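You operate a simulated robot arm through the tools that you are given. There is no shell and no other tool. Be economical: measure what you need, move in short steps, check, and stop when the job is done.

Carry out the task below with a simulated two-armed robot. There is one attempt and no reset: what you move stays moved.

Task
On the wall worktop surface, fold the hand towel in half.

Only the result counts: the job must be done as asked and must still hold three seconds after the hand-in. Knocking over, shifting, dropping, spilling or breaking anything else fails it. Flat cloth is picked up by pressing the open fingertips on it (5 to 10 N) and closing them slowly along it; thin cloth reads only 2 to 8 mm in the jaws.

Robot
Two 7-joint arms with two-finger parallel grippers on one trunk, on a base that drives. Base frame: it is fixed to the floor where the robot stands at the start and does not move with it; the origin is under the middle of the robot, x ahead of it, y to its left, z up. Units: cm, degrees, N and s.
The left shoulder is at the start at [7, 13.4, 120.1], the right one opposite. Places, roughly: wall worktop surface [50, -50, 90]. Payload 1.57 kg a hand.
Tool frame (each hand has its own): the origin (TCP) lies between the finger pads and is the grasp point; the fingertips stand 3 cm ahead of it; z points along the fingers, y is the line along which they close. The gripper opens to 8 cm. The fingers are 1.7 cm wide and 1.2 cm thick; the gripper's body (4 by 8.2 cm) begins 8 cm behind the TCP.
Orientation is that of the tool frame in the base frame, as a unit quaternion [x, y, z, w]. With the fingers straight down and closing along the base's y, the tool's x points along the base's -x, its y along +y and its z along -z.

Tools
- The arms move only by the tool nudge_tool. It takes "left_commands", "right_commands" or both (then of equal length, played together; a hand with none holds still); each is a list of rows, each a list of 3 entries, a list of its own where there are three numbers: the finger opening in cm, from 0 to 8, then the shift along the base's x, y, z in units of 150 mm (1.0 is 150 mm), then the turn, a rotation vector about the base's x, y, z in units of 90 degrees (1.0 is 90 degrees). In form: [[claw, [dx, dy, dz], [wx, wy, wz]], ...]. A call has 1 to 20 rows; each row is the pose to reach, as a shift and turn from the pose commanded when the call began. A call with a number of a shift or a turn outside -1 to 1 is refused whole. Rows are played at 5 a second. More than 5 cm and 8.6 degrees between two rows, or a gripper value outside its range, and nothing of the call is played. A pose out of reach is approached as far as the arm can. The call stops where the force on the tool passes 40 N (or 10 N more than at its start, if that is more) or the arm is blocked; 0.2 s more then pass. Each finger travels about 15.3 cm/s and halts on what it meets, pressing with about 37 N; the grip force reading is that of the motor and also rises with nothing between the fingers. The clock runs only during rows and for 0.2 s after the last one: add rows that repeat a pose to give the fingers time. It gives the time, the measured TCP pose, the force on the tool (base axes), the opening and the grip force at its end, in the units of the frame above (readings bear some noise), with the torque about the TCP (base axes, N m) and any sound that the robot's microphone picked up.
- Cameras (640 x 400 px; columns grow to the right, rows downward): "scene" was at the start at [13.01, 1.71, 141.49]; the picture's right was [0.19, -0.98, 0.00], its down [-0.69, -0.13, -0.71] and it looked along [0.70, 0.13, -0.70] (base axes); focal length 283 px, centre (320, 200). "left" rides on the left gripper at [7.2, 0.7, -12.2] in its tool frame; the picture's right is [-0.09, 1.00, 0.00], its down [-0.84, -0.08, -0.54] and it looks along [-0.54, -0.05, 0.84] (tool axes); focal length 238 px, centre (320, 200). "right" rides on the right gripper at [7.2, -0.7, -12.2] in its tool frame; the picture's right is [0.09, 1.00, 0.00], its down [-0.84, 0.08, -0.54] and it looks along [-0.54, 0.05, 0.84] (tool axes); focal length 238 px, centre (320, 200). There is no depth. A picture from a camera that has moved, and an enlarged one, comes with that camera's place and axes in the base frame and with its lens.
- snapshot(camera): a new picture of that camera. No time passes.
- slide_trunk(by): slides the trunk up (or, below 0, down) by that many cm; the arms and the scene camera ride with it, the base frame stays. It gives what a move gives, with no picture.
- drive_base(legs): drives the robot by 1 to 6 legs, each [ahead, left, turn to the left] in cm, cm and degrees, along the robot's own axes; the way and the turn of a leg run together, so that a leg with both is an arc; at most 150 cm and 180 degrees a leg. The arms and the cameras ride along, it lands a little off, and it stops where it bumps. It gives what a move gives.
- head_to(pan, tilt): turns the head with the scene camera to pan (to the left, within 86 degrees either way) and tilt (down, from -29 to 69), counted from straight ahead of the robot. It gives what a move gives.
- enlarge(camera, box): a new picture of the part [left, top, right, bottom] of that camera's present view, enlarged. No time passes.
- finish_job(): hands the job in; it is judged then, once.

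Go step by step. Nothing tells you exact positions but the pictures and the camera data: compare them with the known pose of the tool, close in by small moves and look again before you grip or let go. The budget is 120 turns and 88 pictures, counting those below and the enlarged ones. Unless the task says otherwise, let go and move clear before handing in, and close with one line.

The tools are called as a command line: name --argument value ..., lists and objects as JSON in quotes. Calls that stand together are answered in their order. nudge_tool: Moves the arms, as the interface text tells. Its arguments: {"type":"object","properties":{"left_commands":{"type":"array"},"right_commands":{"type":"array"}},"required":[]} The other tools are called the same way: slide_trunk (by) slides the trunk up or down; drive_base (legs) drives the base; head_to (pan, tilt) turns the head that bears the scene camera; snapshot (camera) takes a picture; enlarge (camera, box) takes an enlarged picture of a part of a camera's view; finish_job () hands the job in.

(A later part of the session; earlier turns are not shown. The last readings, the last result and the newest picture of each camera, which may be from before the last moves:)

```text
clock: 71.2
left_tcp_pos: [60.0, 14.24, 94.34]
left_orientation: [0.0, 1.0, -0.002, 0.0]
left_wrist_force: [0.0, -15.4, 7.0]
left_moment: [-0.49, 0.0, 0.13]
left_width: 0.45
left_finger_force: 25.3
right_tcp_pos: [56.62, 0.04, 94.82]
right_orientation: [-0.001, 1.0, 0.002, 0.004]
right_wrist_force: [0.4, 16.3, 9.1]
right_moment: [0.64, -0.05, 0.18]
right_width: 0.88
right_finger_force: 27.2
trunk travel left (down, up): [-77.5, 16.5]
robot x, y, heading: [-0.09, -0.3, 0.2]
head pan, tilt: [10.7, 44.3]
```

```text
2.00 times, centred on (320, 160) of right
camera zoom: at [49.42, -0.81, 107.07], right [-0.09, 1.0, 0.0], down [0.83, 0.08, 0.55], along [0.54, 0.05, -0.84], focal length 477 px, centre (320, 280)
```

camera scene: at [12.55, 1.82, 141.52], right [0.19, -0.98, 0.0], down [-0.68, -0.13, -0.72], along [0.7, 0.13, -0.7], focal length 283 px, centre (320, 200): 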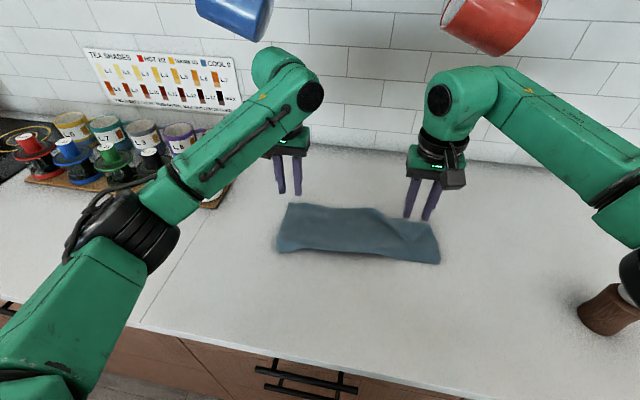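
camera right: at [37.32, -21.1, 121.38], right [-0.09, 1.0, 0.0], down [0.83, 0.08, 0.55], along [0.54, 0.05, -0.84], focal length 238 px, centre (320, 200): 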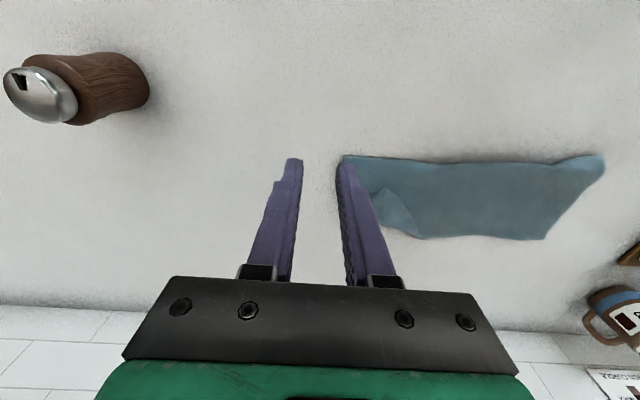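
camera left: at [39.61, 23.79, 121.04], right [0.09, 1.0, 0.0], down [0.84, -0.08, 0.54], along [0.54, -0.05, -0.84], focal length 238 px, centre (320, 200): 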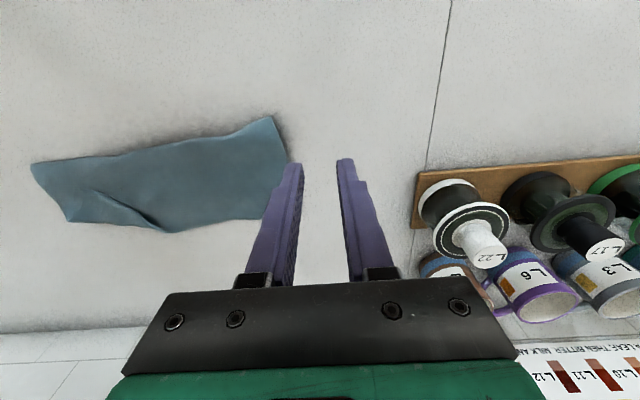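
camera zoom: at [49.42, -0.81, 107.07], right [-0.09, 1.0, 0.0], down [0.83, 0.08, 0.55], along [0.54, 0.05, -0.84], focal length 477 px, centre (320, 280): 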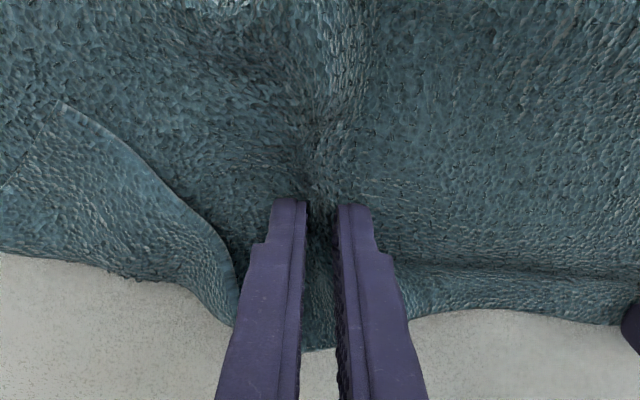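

The right has caught. I relieve the sideways tension and lift both about 7 cm while moving back toward the robot.

nudge_tool --right_commands '[[0, [0, 0, 0.08], [0, 0, 0]], [0, [0, 0, 0.2], [0, 0, 0]], [0, [-0.05, 0, 0.32], [0, 0, 0]], [0, [-0.15, 0, 0.44], [0, 0, 0]], [0, [-0.25, 0, 0.52], [0, 0, 0]], [0, [-0.35, 0, 0.58], [0, 0, 0]], [0, [-0.35, 0, 0.58], [0, 0, 0]]]' --left_commands '[[0, [0, -0.04, 0.08], [0, 0, 0]], [0, [-0.03, -0.04, 0.2], [0, 0, 0]], [0, [-0.1, -0.04, 0.32], [0, 0, 0]], [0, [-0.2, -0.04, 0.44], [0, 0, 0]], [0, [-0.3, -0.04, 0.52], [0, 0, 0]], [0, [-0.4, -0.04, 0.58], [0, 0, 0]], [0, [-0.4, -0.04, 0.58], [0, 0, 0]]]'

snapshot --camera "scene"

snapshot --camera "right"

```text
clock: 72.8
left_tcp_pos: [54.27, 13.79, 102.87]
left_orientation: [0.0, 1.0, 0.001, -0.001]
left_wrist_force: [0.7, -10.7, 0.7]
left_moment: [-0.29, -0.01, 0.11]
left_width: 0.47
left_finger_force: 24.6
right_tcp_pos: [51.82, -0.05, 103.13]
right_orientation: [0.0, 1.0, 0.0, 0.001]
right_wrist_force: [-0.2, 9.6, -1.3]
right_moment: [0.37, -0.02, 0.14]
right_width: 0.63
right_finger_force: 26.3
trunk travel left (down, up): [-77.5, 16.5]
robot x, y, heading: [0.24, -0.13, 0.1]
head pan, tilt: [10.7, 44.3]
```

```text
31 pictures are left
camera scene: at [13.08, 1.71, 141.48], right [0.19, -0.98, 0.0], down [-0.69, -0.13, -0.71], along [0.7, 0.13, -0.7], focal length 283 px, centre (320, 200)
```

scene: 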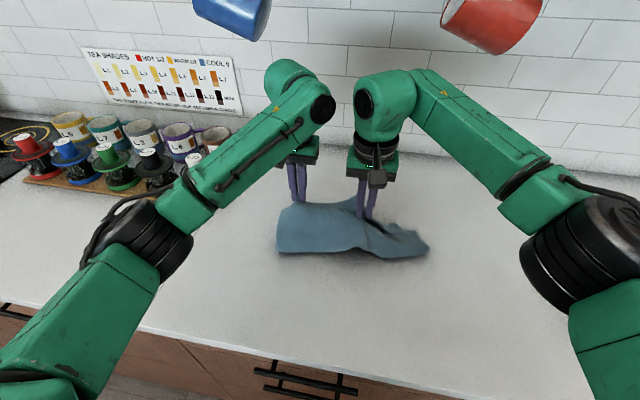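

```text
30 pictures are left
camera right: at [44.59, -0.75, 115.46], right [-0.09, 1.0, 0.0], down [0.84, 0.08, 0.54], along [0.54, 0.05, -0.84], focal length 238 px, centre (320, 200)
```

right: 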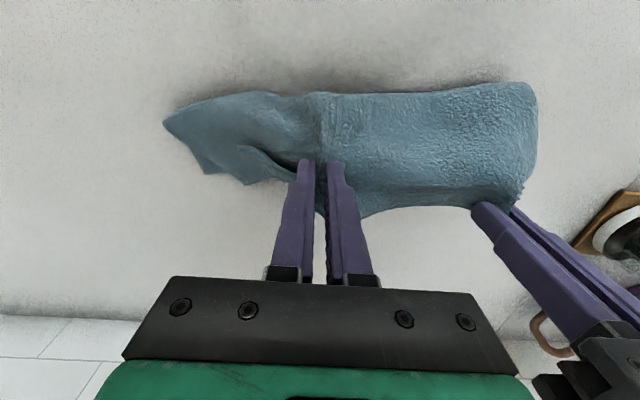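

nudge_tool --right_commands '[[0, [-0.1, 0, 0.08], [0, 0, 0]], [0, [-0.2, 0, 0.14], [0, 0, 0]], [0, [-0.3, 0, 0.18], [0, 0, 0]], [0, [-0.4, 0, 0.18], [0, 0, 0]], [0, [-0.5, 0, 0.18], [0, 0, 0]], [0, [-0.6, 0, 0.16], [0, 0, 0]], [0, [-0.7, 0, 0.1], [0, 0, 0]], [0, [-0.8, 0, 0.05], [0, 0, 0]], [0, [-0.8, 0, 0.05], [0, 0, 0]]]' --left_commands '[[0, [-0.1, -0.02, 0.08], [0, 0, 0]], [0, [-0.2, -0.02, 0.14], [0, 0, 0]], [0, [-0.3, -0.02, 0.18], [0, 0, 0]], [0, [-0.4, -0.02, 0.18], [0, 0, 0]], [0, [-0.5, -0.02, 0.18], [0, 0, 0]], [0, [-0.6, -0.02, 0.16], [0, 0, 0]], [0, [-0.7, -0.02, 0.1], [0, 0, 0]], [0, [-0.8, -0.02, 0.05], [0, 0, 0]], [0, [-0.8, -0.02, 0.05], [0, 0, 0]]]'

snapshot --camera "scene"

snapshot --camera "right"

```text
clock: 74.8
left_tcp_pos: [42.28, 13.49, 103.59]
left_orientation: [0.0, 1.0, -0.002, 0.001]
left_wrist_force: [0.5, -9.9, -0.3]
left_moment: [-0.3, 0.01, 0.09]
left_width: 0.46
left_finger_force: 25.0
right_tcp_pos: [39.71, -0.07, 104.04]
right_orientation: [0.0, 1.0, 0.001, 0.001]
right_wrist_force: [-0.4, 9.0, 0.1]
right_moment: [0.3, 0.02, 0.13]
right_width: 0.55
right_finger_force: 25.8
trunk travel left (down, up): [-77.5, 16.5]
robot x, y, heading: [-0.02, -0.26, 0.1]
head pan, tilt: [10.7, 44.3]
```

```text
29 pictures are left
camera scene: at [13.05, 1.7, 141.48], right [0.19, -0.98, 0.0], down [-0.69, -0.13, -0.71], along [0.7, 0.13, -0.7], focal length 283 px, centre (320, 200)
```

scene: 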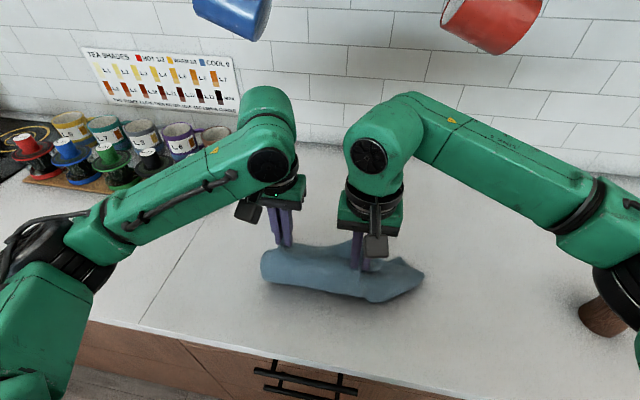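

```text
28 pictures are left
camera right: at [32.44, -0.98, 116.28], right [-0.09, 1.0, 0.0], down [0.84, 0.08, 0.54], along [0.54, 0.05, -0.84], focal length 238 px, centre (320, 200)
```

right: 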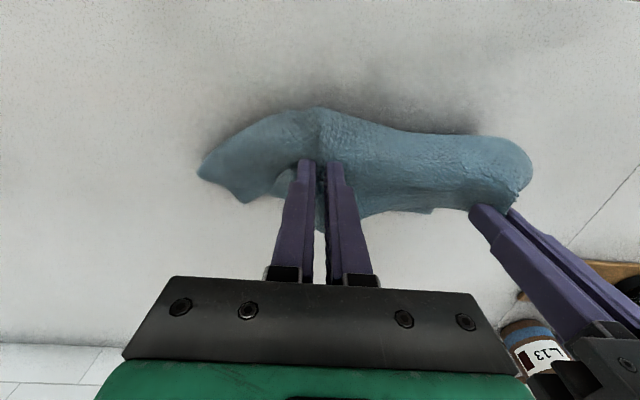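

The whole towel came along, so the right grip probably holds both layers. I lift higher to see how it hangs.

nudge_tool --right_commands '[[0, [0, 0, 0.15], [0, 0, 0]], [0, [0, 0, 0.3], [0, 0, 0]], [0, [0, 0, 0.45], [0, 0, 0]], [0, [0, 0, 0.6], [0, 0, 0]], [0, [0, 0, 0.75], [0, 0, 0]], [0, [0, 0, 0.9], [0, 0, 0]], [0, [0, 0, 0.9], [0, 0, 0]], [0, [0, 0, 0.9], [0, 0, 0]]]' --left_commands '[[0, [0, -0.02, 0.15], [0, 0, 0]], [0, [0, -0.02, 0.3], [0, 0, 0]], [0, [0, -0.02, 0.45], [0, 0, 0]], [0, [0, -0.02, 0.6], [0, 0, 0]], [0, [0, -0.02, 0.75], [0, 0, 0]], [0, [0, -0.02, 0.9], [0, 0, 0]], [0, [0, -0.02, 0.9], [0, 0, 0]], [0, [0, -0.02, 0.9], [0, 0, 0]]]'

snapshot --camera "scene"

snapshot --camera "right"

```text
clock: 76.6
left_tcp_pos: [42.15, 13.1, 117.09]
left_orientation: [-0.002, 1.0, 0.0, 0.0]
left_wrist_force: [0.4, -6.7, -0.5]
left_moment: [-0.23, -0.05, 0.08]
left_width: 0.47
left_finger_force: 25.2
right_tcp_pos: [39.79, -0.26, 117.51]
right_orientation: [0.0, 1.0, 0.0, 0.002]
right_wrist_force: [-0.7, 7.4, -0.4]
right_moment: [0.22, -0.02, 0.11]
right_width: 0.54
right_finger_force: 25.4
trunk travel left (down, up): [-77.5, 16.5]
robot x, y, heading: [-0.18, -0.22, 0.1]
head pan, tilt: [10.7, 44.3]
```

```text
27 pictures are left
camera scene: at [13.04, 1.72, 141.49], right [0.19, -0.98, 0.0], down [-0.69, -0.13, -0.71], along [0.7, 0.13, -0.7], focal length 283 px, centre (320, 200)
```

scene: 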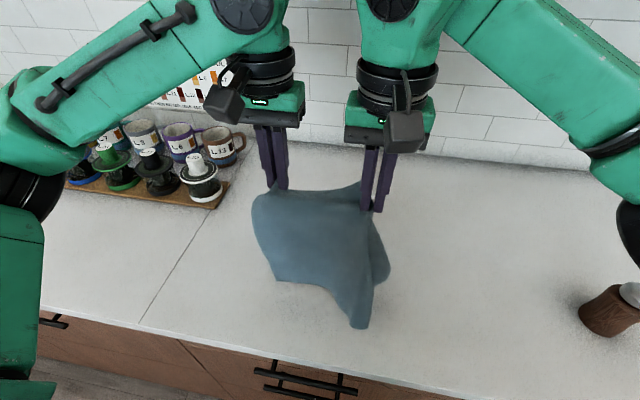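

```text
26 pictures are left
camera right: at [32.53, -1.09, 129.83], right [-0.09, 1.0, 0.0], down [0.84, 0.08, 0.54], along [0.54, 0.05, -0.84], focal length 238 px, centre (320, 200)
```

right: 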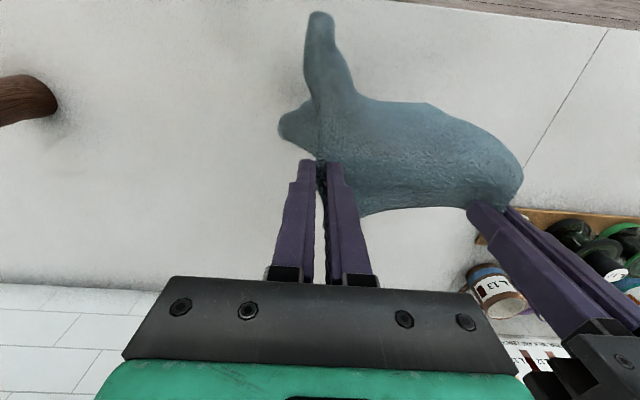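

The towel has unfolded and hangs from the hands, with its other edge toward the robot. I lay it flat by lowering while moving away, so the held edge ends at the far side.

nudge_tool --right_commands '[[0, [0.03, 0, -0.1], [0, 0, 0]], [0, [0.06, 0, -0.2], [0, 0, 0]], [0, [0.12, 0, -0.3], [0, 0, 0]], [0, [0.2, 0, -0.4], [0, 0, 0]], [0, [0.3, 0, -0.5], [0, 0, 0]], [0, [0.4, 0, -0.6], [0, 0, 0]], [0, [0.5, 0, -0.7], [0, 0, 0]], [0, [0.6, 0, -0.8], [0, 0, 0]], [0, [0.7, 0, -0.9], [0, 0, 0]], [0, [0.8, 0, -1.0], [0, 0, 0]], [0, [0.8, 0, -1.0], [0, 0, 0]]]' --left_commands '[[0, [0.03, 0, -0.1], [0, 0, 0]], [0, [0.06, 0, -0.2], [0, 0, 0]], [0, [0.12, 0, -0.3], [0, 0, 0]], [0, [0.2, 0, -0.4], [0, 0, 0]], [0, [0.3, 0, -0.5], [0, 0, 0]], [0, [0.4, 0, -0.6], [0, 0, 0]], [0, [0.5, 0, -0.7], [0, 0, 0]], [0, [0.6, 0, -0.8], [0, 0, 0]], [0, [0.7, 0, -0.9], [0, 0, 0]], [0, [0.8, 0, -1.0], [0, 0, 0]], [0, [0.8, 0, -1.0], [0, 0, 0]]]'

nudge_tool --right_commands '[[0, [0.08, 0, -0.08], [0, 0, 0]], [0, [0.15, 0, -0.16], [0, 0, 0]], [0, [0.2, 0, -0.25], [0, 0, 0]], [0, [0.22, 0, -0.34], [0, 0, 0]], [0, [0.22, 0, -0.42], [0, 0, 0]], [0, [0.22, 0, -0.42], [0, 0, 0]]]' --left_commands '[[0, [0.08, 0, -0.08], [0, 0, 0]], [0, [0.15, 0, -0.16], [0, 0, 0]], [0, [0.22, 0, -0.25], [0, 0, 0]], [0, [0.26, 0, -0.34], [0, 0, 0]], [0, [0.26, 0, -0.42], [0, 0, 0]], [0, [0.26, 0, -0.42], [0, 0, 0]]]'

snapshot --camera "scene"

```text
clock: 79.0
left_tcp_pos: [54.24, 13.1, 102.2]
left_orientation: [-0.001, 1.0, 0.0, -0.001]
left_wrist_force: [-0.1, -5.6, 0.3]
left_moment: [-0.22, 0.01, 0.07]
left_width: 0.46
left_finger_force: 25.1
right_tcp_pos: [51.55, -0.06, 102.49]
right_orientation: [0.0, 1.0, 0.0, 0.002]
right_wrist_force: [0.1, 4.5, -0.1]
right_moment: [0.14, -0.01, 0.06]
right_width: 0.46
right_finger_force: 25.2
trunk travel left (down, up): [-77.5, 16.5]
robot x, y, heading: [-0.05, -0.14, 0.4]
head pan, tilt: [10.7, 44.3]
```

```text
clock: 80.4
left_tcp_pos: [57.97, 13.07, 95.89]
left_orientation: [-0.001, 1.0, 0.0, 0.0]
left_wrist_force: [-0.4, -4.8, 0.6]
left_moment: [-0.2, 0.02, 0.06]
left_width: 0.49
left_finger_force: 24.5
right_tcp_pos: [55.05, 0.01, 96.2]
right_orientation: [0.0, 1.0, 0.0, 0.002]
right_wrist_force: [1.0, 4.9, 0.9]
right_moment: [0.16, 0.0, 0.05]
right_width: 0.48
right_finger_force: 24.7
trunk travel left (down, up): [-77.5, 16.5]
robot x, y, heading: [0.41, 0.01, -0.1]
head pan, tilt: [10.7, 44.3]
```

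```text
25 pictures are left
camera scene: at [12.99, 1.71, 141.49], right [0.19, -0.98, 0.0], down [-0.69, -0.13, -0.72], along [0.7, 0.13, -0.7], focal length 283 px, centre (320, 200)
```

scene: 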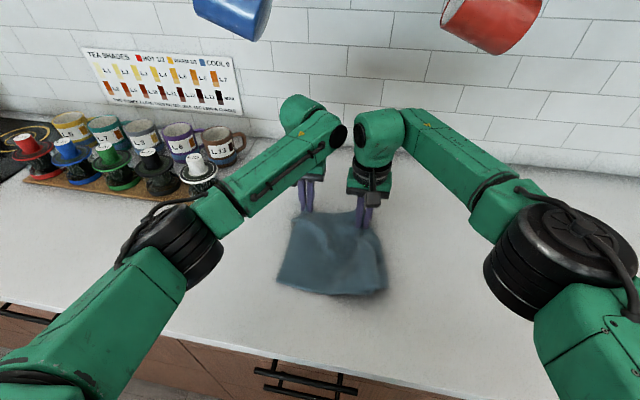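

The towel lies in a narrower shape, with its right part apparently tucked under. I release with the fingers wide, lift straight up, retract and look.

nudge_tool --right_commands '[[0, [0, 0, -0.07], [0, 0, 0]], [1, [0, 0, -0.07], [0, 0, 0]], [2.5, [0, 0, -0.07], [0, 0, 0]], [4, [0, 0, -0.06], [0, 0, 0]], [5, [0, 0, -0.03], [0, 0, 0]], [5, [0, 0, 0.1], [0, 0, 0]], [5, [0, 0, 0.3], [0, 0, 0]], [5, [0, 0, 0.6], [0, 0, 0]], [5, [-0.1, -0.25, 0.75], [0, 0, 0]], [5, [-0.3, -0.5, 0.8], [0, 0, 0]], [5, [-0.4, -0.8, 0.8], [0, 0, 0]], [5, [-0.4, -1.0, 0.8], [0, 0, 0]]]' --left_commands '[[0, [0, 0, -0.07], [0, 0, 0]], [1, [0, 0, -0.08], [0, 0, 0]], [2.5, [0, 0, -0.08], [0, 0, 0]], [4, [0, 0, -0.07], [0, 0, 0]], [5, [0, 0, -0.03], [0, 0, 0]], [5, [0, 0, 0.1], [0, 0, 0]], [5, [0, 0, 0.3], [0, 0, 0]], [5, [0, 0, 0.6], [0, 0, 0]], [5, [-0.1, 0.2, 0.75], [0, 0, 0]], [5, [-0.3, 0.4, 0.8], [0, 0, 0]], [5, [-0.4, 0.6, 0.8], [0, 0, 0]], [5, [-0.4, 0.6, 0.8], [0, 0, 0]]]'

enlarge --camera "scene" --box '[240, 170, 440, 310]'

snapshot --camera "right"

```text
clock: 83.0
left_tcp_pos: [52.16, 22.15, 107.89]
left_orientation: [-0.001, 1.0, 0.001, -0.001]
left_wrist_force: [0.2, 0.6, 0.4]
left_moment: [0.05, -0.02, 0.02]
left_width: 5.02
left_finger_force: 0.2
right_tcp_pos: [48.85, -15.33, 108.35]
right_orientation: [0.0, 1.0, 0.001, 0.001]
right_wrist_force: [0.5, -0.1, -0.8]
right_moment: [0.05, 0.0, 0.01]
right_width: 5.0
right_finger_force: 0.1
trunk travel left (down, up): [-77.5, 16.5]
robot x, y, heading: [0.02, 0.05, -0.2]
head pan, tilt: [10.7, 44.3]
```

```text
2.86 times, centred on (340, 240) of scene
camera zoom: at [13.09, 1.48, 141.48], right [0.19, -0.98, 0.0], down [-0.69, -0.13, -0.71], along [0.7, 0.13, -0.7], focal length 809 px, centre (263, 86)
```

zoom: 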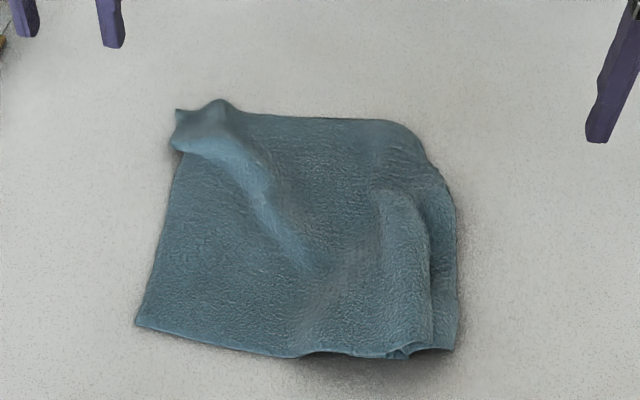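

```text
23 pictures are left
camera right: at [41.7, -16.17, 120.53], right [-0.09, 1.0, 0.0], down [0.84, 0.08, 0.54], along [0.54, 0.05, -0.84], focal length 238 px, centre (320, 200)
```

right: 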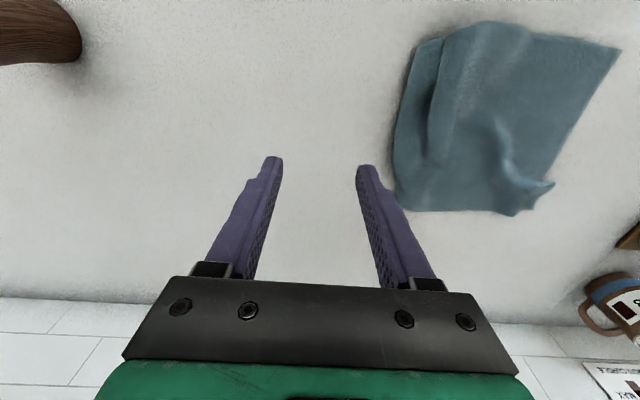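

The right half is folded under, with its spine near y = -6. I'll take the middle of the clean left edge at (47, 15.7) with the left hand, turned to close along x. Then I lift until the towel hangs free and lay it out flat toward +y.

nudge_tool --left_commands '[[5, [-0.03, -0.045, -0.05], [0, 0, -0.091]], [5, [-0.06, -0.09, -0.1], [0, 0, -0.182]], [5, [-0.095, -0.135, -0.15], [0, 0, -0.273]], [5, [-0.13, -0.18, -0.2], [0, 0, -0.364]], [5, [-0.16, -0.225, -0.25], [0, 0, -0.455]], [5, [-0.19, -0.27, -0.3], [0, 0, -0.545]], [5, [-0.22, -0.315, -0.35], [0, 0, -0.636]], [5, [-0.25, -0.36, -0.4], [0, 0, -0.727]], [5, [-0.28, -0.405, -0.5], [0, 0, -0.818]], [5, [-0.31, -0.45, -0.6], [0, 0, -0.909]], [5, [-0.345, -0.5, -0.75], [0, 0, -1.0]], [5, [-0.345, -0.5, -0.75], [0, 0, -1.0]]]' --right_commands '[[5, [0, -0.1, 0], [0, 0, 0]], [5, [0, -0.2, 0], [0, 0, 0]], [5, [0, -0.3, 0], [0, 0, 0]], [5, [0, -0.3, 0], [0, 0, 0]], [5, [0, -0.3, 0], [0, 0, 0]], [5, [0, -0.3, 0], [0, 0, 0]], [5, [0, -0.3, 0], [0, 0, 0]], [5, [0, -0.3, 0], [0, 0, 0]], [5, [0, -0.3, 0], [0, 0, 0]], [5, [0, -0.3, 0], [0, 0, 0]], [5, [0, -0.3, 0], [0, 0, 0]], [5, [0, -0.3, 0], [0, 0, 0]]]'

snapshot --camera "left"

```text
clock: 85.6
left_tcp_pos: [47.0, 14.6, 96.6]
left_orientation: [0.708, 0.706, 0.0, 0.0]
left_wrist_force: [-0.6, -0.1, 0.6]
left_moment: [0.0, 0.03, 0.0]
left_width: 5.01
left_finger_force: 0.0
right_tcp_pos: [49.01, -19.65, 108.23]
right_orientation: [0.0, 1.0, 0.0, 0.003]
right_wrist_force: [-0.5, -0.2, 0.6]
right_moment: [-0.03, 0.04, -0.01]
right_width: 5.01
right_finger_force: 0.0
trunk travel left (down, up): [-77.5, 16.5]
robot x, y, heading: [-0.19, -0.18, 0.1]
head pan, tilt: [10.7, 44.3]
```

```text
22 pictures are left
camera left: at [47.61, 21.89, 108.71], right [1.0, -0.09, 0.0], down [-0.08, -0.84, 0.54], along [-0.05, -0.54, -0.84], focal length 238 px, centre (320, 200)
```

left: 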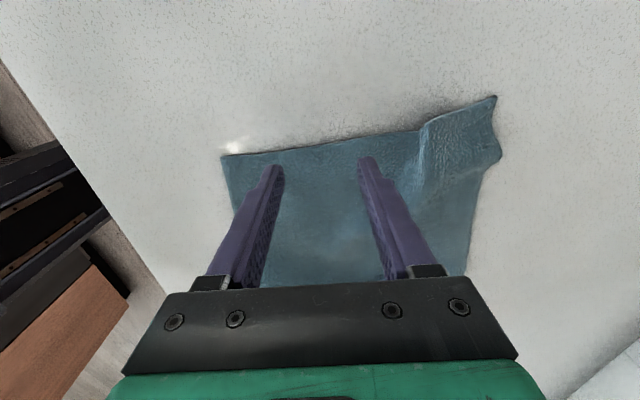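

nudge_tool --left_commands '[[5, [0, 0, -0.08], [0, 0, 0]], [5, [0, 0, -0.12], [0, 0, 0]], [5, [0, 0, -0.135], [0, 0, 0]], [5, [0, 0, -0.135], [0, 0, 0]]]'

```text
clock: 86.6
left_tcp_pos: [46.87, 14.67, 94.66]
left_orientation: [0.706, 0.708, 0.0, 0.0]
left_wrist_force: [0.5, 0.8, 0.9]
left_moment: [0.03, -0.02, -0.06]
left_width: 4.97
left_finger_force: 0.0
right_tcp_pos: [48.97, -19.69, 108.16]
right_orientation: [-0.001, 1.0, -0.001, 0.002]
right_wrist_force: [-0.1, -0.9, -0.3]
right_moment: [0.0, 0.03, -0.04]
right_width: 4.99
right_finger_force: 0.0
trunk travel left (down, up): [-77.5, 16.5]
robot x, y, heading: [-0.21, -0.15, -0.1]
head pan, tilt: [10.7, 44.3]
```

nudge_tool --left_commands '[[5, [0, 0, -0.02], [0, 0, 0]], [5, [0, 0, -0.03], [0, 0, 0]], [4.7, [0, 0, -0.03], [0, 0, 0]], [4.4, [0, 0, -0.03], [0, 0, 0]], [4.1, [0, 0, -0.03], [0, 0, 0]], [3.8, [0, 0, -0.03], [0, 0, 0]], [3.5, [0, 0, -0.03], [0, 0, 0]], [3.2, [0, 0, -0.03], [0, 0, 0]], [2.9, [0, 0, -0.03], [0, 0, 0]], [2.6, [0, 0, -0.03], [0, 0, 0]], [2.3, [0, 0, -0.03], [0, 0, 0]], [2.0, [0, 0, -0.03], [0, 0, 0]], [1.7, [0, 0, -0.03], [0, 0, 0]], [1.4, [0, 0, -0.03], [0, 0, 0]], [1.1, [0, 0, -0.03], [0, 0, 0]], [0.8, [0, 0, -0.03], [0, 0, 0]], [0.5, [0, 0, -0.03], [0, 0, 0]], [0.2, [0, 0, -0.03], [0, 0, 0]], [0, [0, 0, -0.03], [0, 0, 0]], [0, [0, 0, -0.03], [0, 0, 0]]]'

```text
clock: 90.8
left_tcp_pos: [46.69, 14.5, 94.25]
left_orientation: [0.707, 0.707, 0.002, 0.001]
left_wrist_force: [1.1, -0.4, 20.6]
left_moment: [-0.06, -0.01, 0.05]
left_width: 0.46
left_finger_force: 24.7
right_tcp_pos: [48.82, -19.74, 108.3]
right_orientation: [-0.001, 1.0, 0.001, 0.003]
right_wrist_force: [-0.2, -0.7, 0.4]
right_moment: [0.03, 0.0, 0.0]
right_width: 4.99
right_finger_force: 0.0
trunk travel left (down, up): [-77.5, 16.5]
robot x, y, heading: [0.03, -0.34, 0.1]
head pan, tilt: [10.7, 44.3]
```

The left edge is held. I lift high in two strokes so the towel hangs free.

nudge_tool --left_commands '[[0, [0, -0.03, 0.1], [0, 0, 0]], [0, [0, -0.07, 0.25], [0, 0, 0]], [0, [0, -0.12, 0.4], [0, 0, 0]], [0, [0, -0.18, 0.55], [0, 0, 0]], [0, [0, -0.24, 0.7], [0, 0, 0]], [0, [0, -0.3, 0.85], [0, 0, 0]], [0, [0, -0.3, 1.0], [0, 0, 0]]]'

nudge_tool --left_commands '[[0, [0, 0, 0.15], [0, 0, 0]], [0, [0, 0, 0.3], [0, 0, 0]], [0, [0, 0, 0.45], [0, 0, 0]], [0, [0, 0, 0.6], [0, 0, 0]], [0, [0, 0, 0.75], [0, 0, 0]], [0, [0, 0, 0.9], [0, 0, 0]], [0, [0, 0, 1.0], [0, 0, 0]], [0, [0, 0, 1.0], [0, 0, 0]], [0, [0, 0, 1.0], [0, 0, 0]]]'

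snapshot --camera "scene"

```text
clock: 92.4
left_tcp_pos: [46.98, 10.24, 109.24]
left_orientation: [0.707, 0.707, -0.001, 0.0]
left_wrist_force: [0.3, 0.2, 0.5]
left_moment: [0.01, -0.02, 0.03]
left_width: 0.43
left_finger_force: 24.6
right_tcp_pos: [48.98, -19.57, 108.22]
right_orientation: [0.0, 1.0, 0.0, 0.002]
right_wrist_force: [0.5, 0.5, 1.5]
right_moment: [0.02, -0.02, -0.01]
right_width: 5.0
right_finger_force: 0.1
trunk travel left (down, up): [-77.5, 16.5]
robot x, y, heading: [-0.33, 0.04, -0.0]
head pan, tilt: [10.7, 44.3]
```

```text
clock: 94.4
left_tcp_pos: [46.8, 10.16, 124.05]
left_orientation: [0.706, 0.708, 0.0, 0.0]
left_wrist_force: [1.0, -0.5, -0.3]
left_moment: [0.01, -0.03, 0.05]
left_width: 0.43
left_finger_force: 25.7
right_tcp_pos: [48.85, -19.73, 108.34]
right_orientation: [0.0, 1.0, 0.0, 0.003]
right_wrist_force: [0.7, -0.1, 1.0]
right_moment: [-0.01, 0.0, -0.03]
right_width: 5.0
right_finger_force: 0.1
trunk travel left (down, up): [-77.5, 16.5]
robot x, y, heading: [-0.04, 0.3, -0.2]
head pan, tilt: [10.7, 44.3]
```

```text
21 pictures are left
camera scene: at [13.02, 1.71, 141.49], right [0.19, -0.98, 0.0], down [-0.69, -0.13, -0.71], along [0.7, 0.13, -0.7], focal length 283 px, centre (320, 200)
```

scene: 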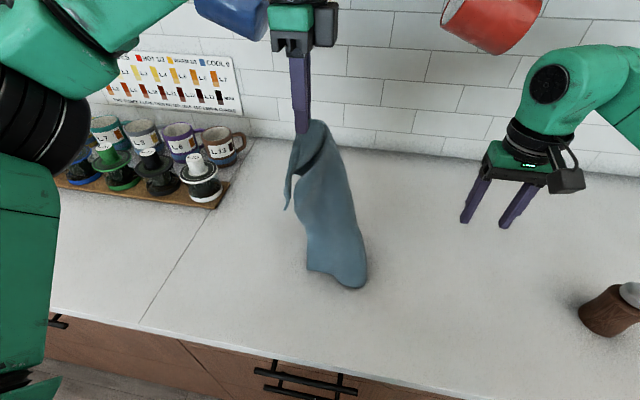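

The towel hangs free as a cone. I lay it down moving to +y to stretch it out, then check how it spreads.

nudge_tool --left_commands '[[0, [0, 0.04, -0.1], [0, 0, 0]], [0, [0, 0.09, -0.2], [0, 0, 0]], [0, [0, 0.14, -0.3], [0, 0, 0]], [0, [0, 0.2, -0.4], [0, 0, 0]], [0, [0, 0.26, -0.5], [0, 0, 0]], [0, [0, 0.33, -0.6], [0, 0, 0]], [0, [0, 0.4, -0.7], [0, 0, 0]], [0, [0, 0.48, -0.8], [0, 0, 0]], [0, [0, 0.56, -0.9], [0, 0, 0]], [0, [0, 0.65, -1.0], [0, 0, 0]]]'

nudge_tool --left_commands '[[0, [0, 0.1, -0.1], [0, 0, 0]], [0, [0, 0.2, -0.2], [0, 0, 0]], [0, [0, 0.3, -0.32], [0, 0, 0]], [0, [0, 0.4, -0.45], [0, 0, 0]], [0, [0, 0.5, -0.6], [0, 0, 0]], [0, [0, 0.58, -0.75], [0, 0, 0]], [0, [0, 0.62, -0.88], [0, 0, 0]], [0, [0, 0.66, -0.93], [0, 0, 0]], [1.5, [0, 0.66, -0.93], [0, 0, 0]], [3, [0, 0.66, -0.93], [0, 0, 0]], [5, [0, 0.66, -0.93], [0, 0, 0]], [5, [0, 0.66, -0.8], [0, 0, 0]], [5, [0, 0.66, -0.6], [0, 0, 0]], [5, [0, 0.66, -0.3], [0, 0, 0]], [5, [0, 0.66, -0.1], [0, 0, 0]]]'

enlarge --camera "scene" --box '[200, 160, 460, 330]'

snapshot --camera "left"

```text
clock: 96.6
left_tcp_pos: [46.89, 20.08, 108.99]
left_orientation: [0.707, 0.708, 0.0, 0.0]
left_wrist_force: [-0.2, 0.5, -1.5]
left_moment: [0.01, -0.04, 0.03]
left_width: 0.45
left_finger_force: 25.1
right_tcp_pos: [49.02, -19.59, 108.27]
right_orientation: [0.0, 1.0, 0.0, 0.002]
right_wrist_force: [0.0, -0.7, 0.3]
right_moment: [-0.04, 0.01, -0.01]
right_width: 4.98
right_finger_force: 0.0
trunk travel left (down, up): [-77.5, 16.5]
robot x, y, heading: [0.02, -0.07, 0.1]
head pan, tilt: [10.7, 44.3]
```

```text
clock: 99.8
left_tcp_pos: [46.8, 29.67, 107.72]
left_orientation: [0.707, 0.707, 0.001, -0.001]
left_wrist_force: [-0.6, -0.1, -0.3]
left_moment: [-0.02, -0.06, 0.03]
left_width: 4.98
left_finger_force: 0.1
right_tcp_pos: [48.96, -19.63, 108.19]
right_orientation: [0.0, 1.0, 0.0, 0.002]
right_wrist_force: [0.9, 0.3, -0.2]
right_moment: [0.01, -0.01, -0.01]
right_width: 4.98
right_finger_force: 0.1
trunk travel left (down, up): [-77.5, 16.5]
robot x, y, heading: [0.38, 0.08, -0.3]
head pan, tilt: [10.7, 44.3]
```

```text
2.35 times, centred on (330, 245) of scene
camera zoom: at [12.94, 1.67, 141.49], right [0.19, -0.98, 0.0], down [-0.69, -0.13, -0.72], along [0.7, 0.13, -0.7], focal length 666 px, centre (296, 94)
```

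zoom: 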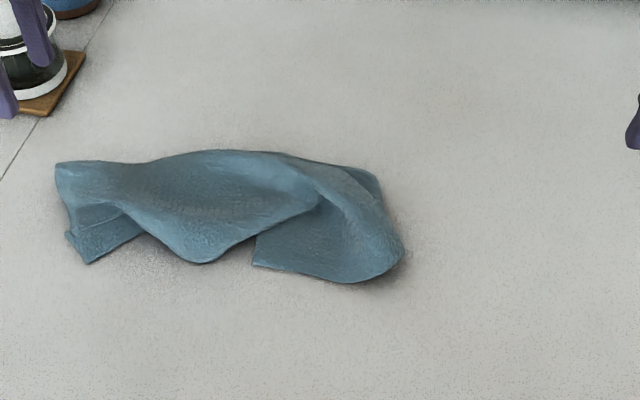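

```text
19 pictures are left
camera left: at [47.47, 37.06, 119.84], right [1.0, -0.09, 0.0], down [-0.08, -0.84, 0.54], along [-0.05, -0.54, -0.84], focal length 238 px, centre (320, 200)
```

left: 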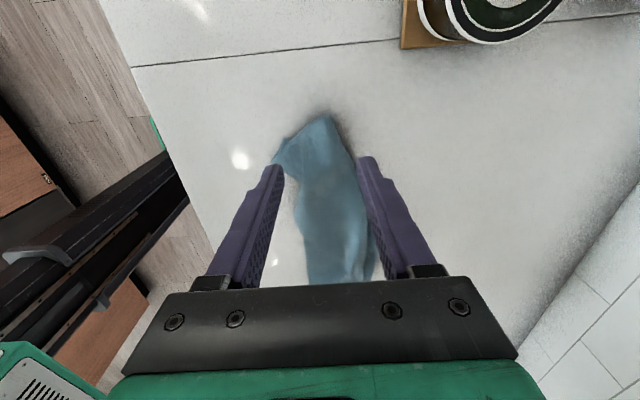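

The towel is bunched, but two corners of one long edge seem visible: C1 at about (39.9, 24.9) and C2 at about (41.8, 10.6). If I grip both and stretch them apart in the air, it should hang as a flat sheet. I turn the left hand back to closing along y and bring both hands over these corners.

nudge_tool --left_commands '[[4, [-0.02, -0.03, 0], [0, 0, 0.091]], [4, [-0.04, -0.06, 0], [0, 0, 0.182]], [4, [-0.06, -0.09, -0.05], [0, 0, 0.273]], [4, [-0.085, -0.12, -0.1], [0, 0, 0.364]], [4, [-0.105, -0.15, -0.15], [0, 0, 0.455]], [4, [-0.127, -0.185, -0.2], [0, 0, 0.545]], [4, [-0.15, -0.215, -0.25], [0, 0, 0.636]], [4, [-0.17, -0.245, -0.35], [0, 0, 0.727]], [4, [-0.19, -0.28, -0.45], [0, 0, 0.818]], [4, [-0.21, -0.31, -0.55], [0, 0, 0.909]], [3.9, [-0.233, -0.34, -0.68], [0, 0, 1.0]], [3.9, [-0.233, -0.34, -0.68], [0, 0, 1.0]]]' --right_commands '[[5, [-0.03, 0.08, 0], [0, 0, 0]], [5, [-0.06, 0.16, 0], [0, 0, 0]], [5, [-0.1, 0.24, 0], [0, 0, 0]], [5, [-0.14, 0.32, 0], [0, 0, 0]], [5, [-0.18, 0.4, 0], [0, 0, 0]], [5, [-0.22, 0.48, 0], [0, 0, 0]], [5, [-0.26, 0.56, 0], [0, 0, 0]], [5, [-0.3, 0.64, 0], [0, 0, 0]], [5, [-0.35, 0.72, 0], [0, 0, 0]], [5, [-0.42, 0.8, 0], [0, 0, 0]], [5, [-0.42, 0.9, 0], [0, 0, 0]], [5, [-0.42, 0.93, 0], [0, 0, 0]]]'

nudge_tool --right_commands '[[5, [0, 0.2, -0.1], [0, 0, 0]], [5, [0, 0.4, -0.2], [0, 0, 0]], [5, [0, 0.6, -0.35], [0, 0, 0]], [4.6, [0, 0.75, -0.5], [0, 0, 0]], [4.6, [0, 0.84, -0.62], [0, 0, 0]], [4.6, [0, 0.84, -0.74], [0, 0, 0]], [4.6, [0, 0.84, -0.74], [0, 0, 0]]]'

snapshot --camera "left"

snapshot --camera "right"

```text
clock: 102.4
left_tcp_pos: [43.47, 24.72, 97.53]
left_orientation: [-0.002, 1.0, 0.0, -0.001]
left_wrist_force: [-0.4, -0.5, 0.5]
left_moment: [-0.04, -0.01, 0.01]
left_width: 3.88
left_finger_force: 0.0
right_tcp_pos: [42.5, -5.47, 108.2]
right_orientation: [0.0, 1.0, 0.0, 0.002]
right_wrist_force: [0.3, 0.1, 0.5]
right_moment: [0.0, 0.04, -0.06]
right_width: 5.02
right_finger_force: 0.0
trunk travel left (down, up): [-77.5, 16.5]
robot x, y, heading: [-0.21, 0.17, -0.0]
head pan, tilt: [10.7, 44.3]
```

```text
clock: 104.0
left_tcp_pos: [43.4, 24.71, 97.39]
left_orientation: [-0.001, 1.0, 0.001, 0.001]
left_wrist_force: [-0.8, -0.4, 0.3]
left_moment: [0.01, 0.0, 0.01]
left_width: 3.88
left_finger_force: 0.1
right_tcp_pos: [42.8, 6.85, 97.07]
right_orientation: [0.0, 1.0, 0.0, 0.002]
right_wrist_force: [0.0, 0.2, 0.1]
right_moment: [-0.02, 0.01, -0.03]
right_width: 4.59
right_finger_force: 0.1
trunk travel left (down, up): [-77.5, 16.5]
robot x, y, heading: [0.17, -0.56, -0.1]
head pan, tilt: [10.7, 44.3]
```

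```text
18 pictures are left
camera left: at [36.18, 25.53, 109.59], right [0.09, 1.0, 0.0], down [0.84, -0.08, 0.54], along [0.54, -0.05, -0.84], focal length 238 px, centre (320, 200)
```

left: 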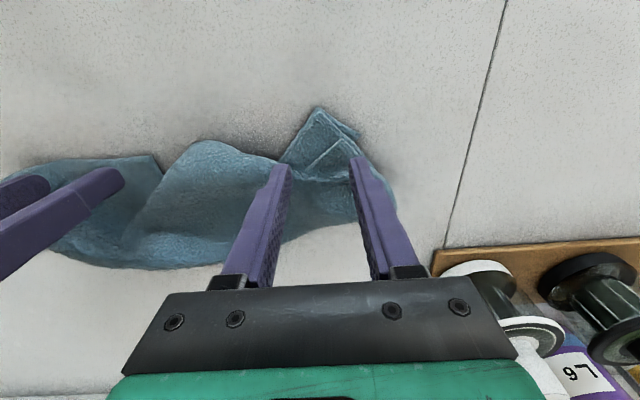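

```text
17 pictures are left
camera right: at [35.52, 6.08, 109.35], right [-0.09, 1.0, 0.0], down [0.83, 0.08, 0.54], along [0.54, 0.05, -0.84], focal length 238 px, centre (320, 200)
```

right: 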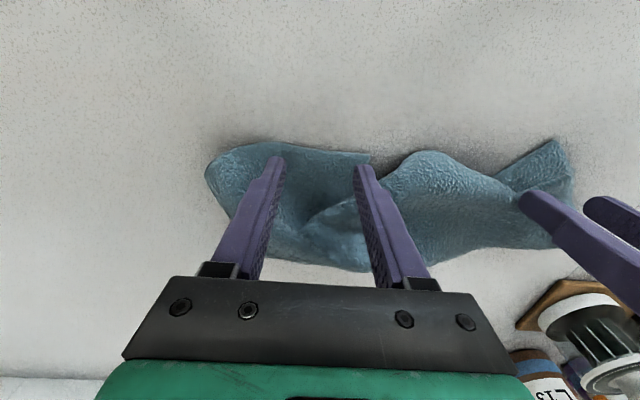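

enlarge --camera "left" --box '[240, 90, 420, 200]'

```text
3.56 times, centred on (330, 145) of left
camera zoom: at [36.18, 25.53, 109.59], right [0.09, 1.0, 0.0], down [0.84, -0.08, 0.54], along [0.54, -0.05, -0.84], focal length 848 px, centre (284, 396)
```

zoom: 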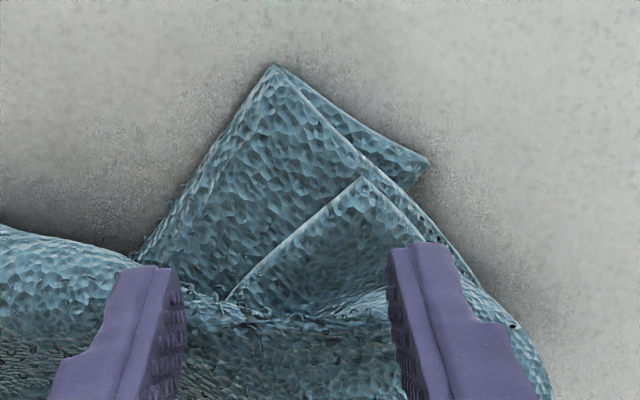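

Several layers stack at C1, but its tip is free. I pinch C1 from both sides with the tips on the counter at (41.3, 25.2), and C2 at (43.2, 8.0). I press first to read the forces.

nudge_tool --left_commands '[[5, [-0.14, 0.033, -0.05], [0, 0, 0]], [5, [-0.14, 0.033, -0.15], [0, 0, 0]], [5, [-0.14, 0.033, -0.2], [0, 0, 0]], [5, [-0.14, 0.033, -0.215], [0, 0, 0]], [5, [-0.14, 0.033, -0.215], [0, 0, 0]]]' --right_commands '[[4.6, [0.03, 0.077, -0.04], [0, 0, 0]], [4.6, [0.03, 0.077, -0.13], [0, 0, 0]], [4.6, [0.03, 0.077, -0.17], [0, 0, 0]], [4.6, [0.03, 0.077, -0.187], [0, 0, 0]], [4.6, [0.03, 0.077, -0.187], [0, 0, 0]]]'

```text
clock: 105.2
left_tcp_pos: [41.39, 25.25, 94.28]
left_orientation: [-0.001, 1.0, 0.0, 0.001]
left_wrist_force: [0.9, -0.9, 5.1]
left_moment: [-0.02, -0.07, 0.01]
left_width: 4.99
left_finger_force: 0.1
right_tcp_pos: [43.09, 8.11, 94.29]
right_orientation: [0.0, 1.0, 0.001, 0.003]
right_wrist_force: [1.7, 0.8, 7.7]
right_moment: [-0.06, -0.06, -0.01]
right_width: 4.64
right_finger_force: 0.0
trunk travel left (down, up): [-77.5, 16.5]
robot x, y, heading: [-0.08, 0.2, -0.2]
head pan, tilt: [10.7, 44.3]
```

Forces are 5 and 8 N, which is good. I close both slowly.

nudge_tool --left_commands '[[4.7, [0, 0, -0.004], [0, 0, 0]], [4.4, [0, 0, -0.004], [0, 0, 0]], [4.1, [0, 0, -0.004], [0, 0, 0]], [3.8, [0, 0, -0.004], [0, 0, 0]], [3.5, [0, 0, -0.004], [0, 0, 0]], [3.2, [0, 0, -0.004], [0, 0, 0]], [2.9, [0, 0, -0.004], [0, 0, 0]], [2.6, [0, 0, -0.004], [0, 0, 0]], [2.3, [0, 0, -0.004], [0, 0, 0]], [2.0, [0, 0, -0.004], [0, 0, 0]], [1.7, [0, 0, -0.004], [0, 0, 0]], [1.4, [0, 0, -0.004], [0, 0, 0]], [1.1, [0, 0, -0.004], [0, 0, 0]], [0.8, [0, 0, -0.004], [0, 0, 0]], [0.5, [0, 0, -0.004], [0, 0, 0]], [0.2, [0, 0, -0.004], [0, 0, 0]], [0, [0, 0, -0.004], [0, 0, 0]], [0, [0, 0, -0.004], [0, 0, 0]]]' --right_commands '[[4.4, [0, 0, 0], [0, 0, 0]], [4.1, [0, 0, 0], [0, 0, 0]], [3.8, [0, 0, 0], [0, 0, 0]], [3.5, [0, 0, 0], [0, 0, 0]], [3.3, [0, 0, 0], [0, 0, 0]], [3.0, [0, 0, 0], [0, 0, 0]], [2.7, [0, 0, 0], [0, 0, 0]], [2.4, [0, 0, 0], [0, 0, 0]], [2.1, [0, 0, 0], [0, 0, 0]], [1.8, [0, 0, 0], [0, 0, 0]], [1.5, [0, 0, 0], [0, 0, 0]], [1.2, [0, 0, 0], [0, 0, 0]], [0.9, [0, 0, 0], [0, 0, 0]], [0.7, [0, 0, 0], [0, 0, 0]], [0.4, [0, 0, 0], [0, 0, 0]], [0.2, [0, 0, 0], [0, 0, 0]], [0, [0, 0, 0], [0, 0, 0]], [0, [0, 0, 0], [0, 0, 0]]]'

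```text
clock: 109.0
left_tcp_pos: [41.13, 25.13, 94.19]
left_orientation: [-0.001, 1.0, 0.0, 0.001]
left_wrist_force: [0.9, -0.6, 12.2]
left_moment: [0.0, -0.08, 0.01]
left_width: 0.49
left_finger_force: 25.1
right_tcp_pos: [42.88, 8.2, 94.52]
right_orientation: [0.0, 1.0, 0.001, 0.003]
right_wrist_force: [-0.5, 0.0, 8.6]
right_moment: [0.01, -0.02, 0.02]
right_width: 0.0
right_finger_force: 21.7
trunk travel left (down, up): [-77.5, 16.5]
robot x, y, heading: [-0.23, 0.19, 0.2]
head pan, tilt: [10.7, 44.3]
```

The left has caught the corner; the right missed. I retry the right fully on the cloth with a wider opening.

nudge_tool --right_commands '[[0.5, [0, 0, 0.06], [0, 0, 0]], [5.2, [0.02, -0.1, 0.1], [0, 0, 0]], [5.2, [0.02, -0.1, 0.1], [0, 0, 0]], [5.2, [0.02, -0.1, 0.02], [0, 0, 0]], [5.2, [0.02, -0.1, 0.002], [0, 0, 0]], [4.8, [0.02, -0.1, 0.002], [0, 0, 0]], [4.4, [0.02, -0.1, 0.002], [0, 0, 0]], [4.0, [0.02, -0.1, 0.002], [0, 0, 0]], [3.6, [0.02, -0.1, 0.002], [0, 0, 0]], [3.2, [0.02, -0.1, 0.002], [0, 0, 0]], [2.8, [0.02, -0.1, 0.002], [0, 0, 0]], [2.4, [0.02, -0.1, 0.002], [0, 0, 0]], [2.0, [0.02, -0.1, 0.002], [0, 0, 0]], [1.6, [0.02, -0.1, 0.002], [0, 0, 0]], [1.3, [0.02, -0.1, 0.002], [0, 0, 0]], [1.0, [0.02, -0.1, 0.002], [0, 0, 0]], [0.7, [0.02, -0.1, 0.002], [0, 0, 0]], [0.3, [0.02, -0.1, 0.002], [0, 0, 0]], [0, [0.02, -0.1, 0.002], [0, 0, 0]], [0, [0.02, -0.1, 0.002], [0, 0, 0]]]'

```text
clock: 113.2
left_tcp_pos: [41.22, 25.18, 94.23]
left_orientation: [0.0, 1.0, 0.0, 0.0]
left_wrist_force: [-0.3, -0.7, 12.3]
left_moment: [-0.02, -0.09, -0.01]
left_width: 0.5
left_finger_force: 25.3
right_tcp_pos: [43.17, 6.6, 94.5]
right_orientation: [0.0, 1.0, 0.001, 0.003]
right_wrist_force: [-0.3, 0.2, 4.3]
right_moment: [0.0, -0.02, 0.01]
right_width: 0.5
right_finger_force: 24.8
trunk travel left (down, up): [-77.5, 16.5]
robot x, y, heading: [0.04, 0.03, 0.3]
head pan, tilt: [10.7, 44.3]
```

Both hold. I lift and start spreading the hands apart.

nudge_tool --left_commands '[[0, [0, 0, 0.1], [0, 0, 0]], [0, [0, 0, 0.25], [0, 0, 0]], [0, [0, 0, 0.4], [0, 0, 0]], [0, [0, 0, 0.55], [0, 0, 0]], [0, [0, 0, 0.7], [0, 0, 0]], [0, [0, 0, 0.85], [0, 0, 0]], [0, [0, 0, 1.0], [0, 0, 0]], [0, [0, 0, 1.0], [0, 0, 0]]]' --right_commands '[[0, [0, 0, 0.1], [0, 0, 0]], [0, [0, -0.05, 0.25], [0, 0, 0]], [0, [0, -0.1, 0.4], [0, 0, 0]], [0, [0, -0.17, 0.55], [0, 0, 0]], [0, [0, -0.25, 0.7], [0, 0, 0]], [0, [0, -0.32, 0.85], [0, 0, 0]], [0, [0, -0.4, 1.0], [0, 0, 0]], [0, [0, -0.45, 1.0], [0, 0, 0]]]'

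nudge_tool --left_commands '[[0, [0, 0, 0.15], [0, 0, 0]], [0, [0, 0, 0.3], [0, 0, 0]], [0, [0, 0, 0.45], [0, 0, 0]], [0, [0, 0, 0.55], [0, 0, 0]], [0, [0, 0, 0.55], [0, 0, 0]]]' --right_commands '[[0, [-0.05, 0, 0.15], [0, 0, 0]], [0, [-0.1, -0.03, 0.3], [0, 0, 0]], [0, [-0.13, -0.06, 0.45], [0, 0, 0]], [0, [-0.13, -0.09, 0.55], [0, 0, 0]], [0, [-0.13, -0.09, 0.55], [0, 0, 0]]]'

snapshot --camera "scene"

```text
clock: 115.0
left_tcp_pos: [41.52, 25.22, 109.42]
left_orientation: [0.0, 1.0, 0.001, 0.0]
left_wrist_force: [-0.2, -0.5, -0.6]
left_moment: [-0.04, 0.02, -0.06]
left_width: 0.43
left_finger_force: 24.9
right_tcp_pos: [43.57, -0.1, 109.35]
right_orientation: [0.0, 1.0, 0.0, 0.002]
right_wrist_force: [0.6, 0.2, 0.8]
right_moment: [0.0, 0.02, 0.0]
right_width: 0.47
right_finger_force: 25.0
trunk travel left (down, up): [-77.5, 16.5]
robot x, y, heading: [0.19, 0.08, 0.3]
head pan, tilt: [10.7, 44.3]
```

```text
clock: 116.2
left_tcp_pos: [41.3, 25.39, 117.35]
left_orientation: [0.0, 1.0, 0.0, -0.001]
left_wrist_force: [0.0, -0.4, -0.7]
left_moment: [-0.04, -0.01, -0.03]
left_width: 0.39
left_finger_force: 24.8
right_tcp_pos: [41.41, -1.37, 117.61]
right_orientation: [0.0, 1.0, 0.0, 0.002]
right_wrist_force: [-0.2, 0.5, -0.7]
right_moment: [0.04, 0.03, 0.0]
right_width: 0.48
right_finger_force: 24.9
trunk travel left (down, up): [-77.5, 16.5]
robot x, y, heading: [-0.36, 0.06, 0.1]
head pan, tilt: [10.7, 44.3]
```

```text
15 pictures are left
camera scene: at [13.04, 1.73, 141.48], right [0.19, -0.98, 0.0], down [-0.69, -0.13, -0.71], along [0.7, 0.13, -0.7], focal length 283 px, centre (320, 200)
```

scene: 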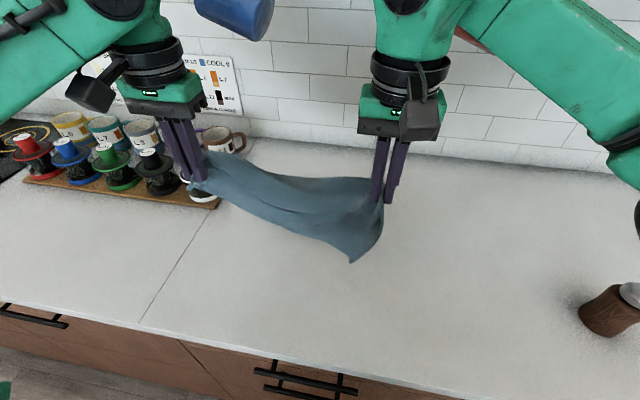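

There's no tension yet. I spread further until it goes taut.

nudge_tool --right_commands '[[0, [0, -0.06, 0], [0, 0, 0]], [0, [0, -0.12, 0], [0, 0, 0]], [0, [0, -0.18, 0], [0, 0, 0]], [0, [0, -0.24, 0], [0, 0, 0]], [0, [0, -0.24, 0], [0, 0, 0]]]'

```text
clock: 117.4
left_tcp_pos: [41.39, 25.25, 117.42]
left_orientation: [-0.001, 1.0, 0.0, 0.0]
left_wrist_force: [-1.4, -0.5, 0.0]
left_moment: [-0.04, 0.02, -0.02]
left_width: 0.42
left_finger_force: 24.9
right_tcp_pos: [41.55, -5.06, 117.6]
right_orientation: [-0.001, 1.0, 0.0, 0.001]
right_wrist_force: [-0.1, 1.1, 0.2]
right_moment: [0.06, -0.01, 0.0]
right_width: 0.48
right_finger_force: 25.3
trunk travel left (down, up): [-77.5, 16.5]
robot x, y, heading: [-0.19, -0.18, -0.1]
head pan, tilt: [10.7, 44.3]
```

nudge_tool --right_commands '[[0, [0, -0.04, 0], [0, 0, 0]], [0, [0, -0.08, 0], [0, 0, 0]], [0, [0, -0.12, 0], [0, 0, 0]], [0, [0, -0.12, 0], [0, 0, 0]]]'

snapshot --camera "scene"

```text
clock: 118.4
left_tcp_pos: [41.39, 25.28, 117.4]
left_orientation: [0.0, 1.0, 0.0, 0.0]
left_wrist_force: [-0.9, -1.2, -0.6]
left_moment: [-0.02, 0.0, -0.14]
left_width: 0.46
left_finger_force: 24.3
right_tcp_pos: [41.59, -6.77, 117.52]
right_orientation: [-0.001, 1.0, -0.001, 0.002]
right_wrist_force: [-0.1, 1.5, -0.6]
right_moment: [0.08, 0.01, 0.03]
right_width: 0.48
right_finger_force: 25.6
trunk travel left (down, up): [-77.5, 16.5]
robot x, y, heading: [-0.25, -0.16, -0.1]
head pan, tilt: [10.7, 44.3]
```

```text
14 pictures are left
camera scene: at [13.02, 1.71, 141.49], right [0.19, -0.98, 0.0], down [-0.69, -0.13, -0.71], along [0.7, 0.13, -0.7], focal length 283 px, centre (320, 200)
```

scene: 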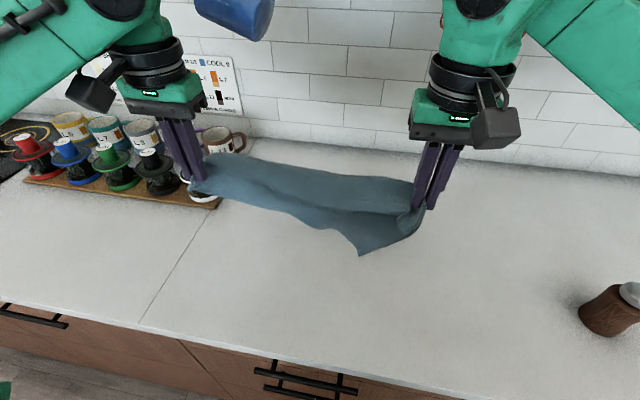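

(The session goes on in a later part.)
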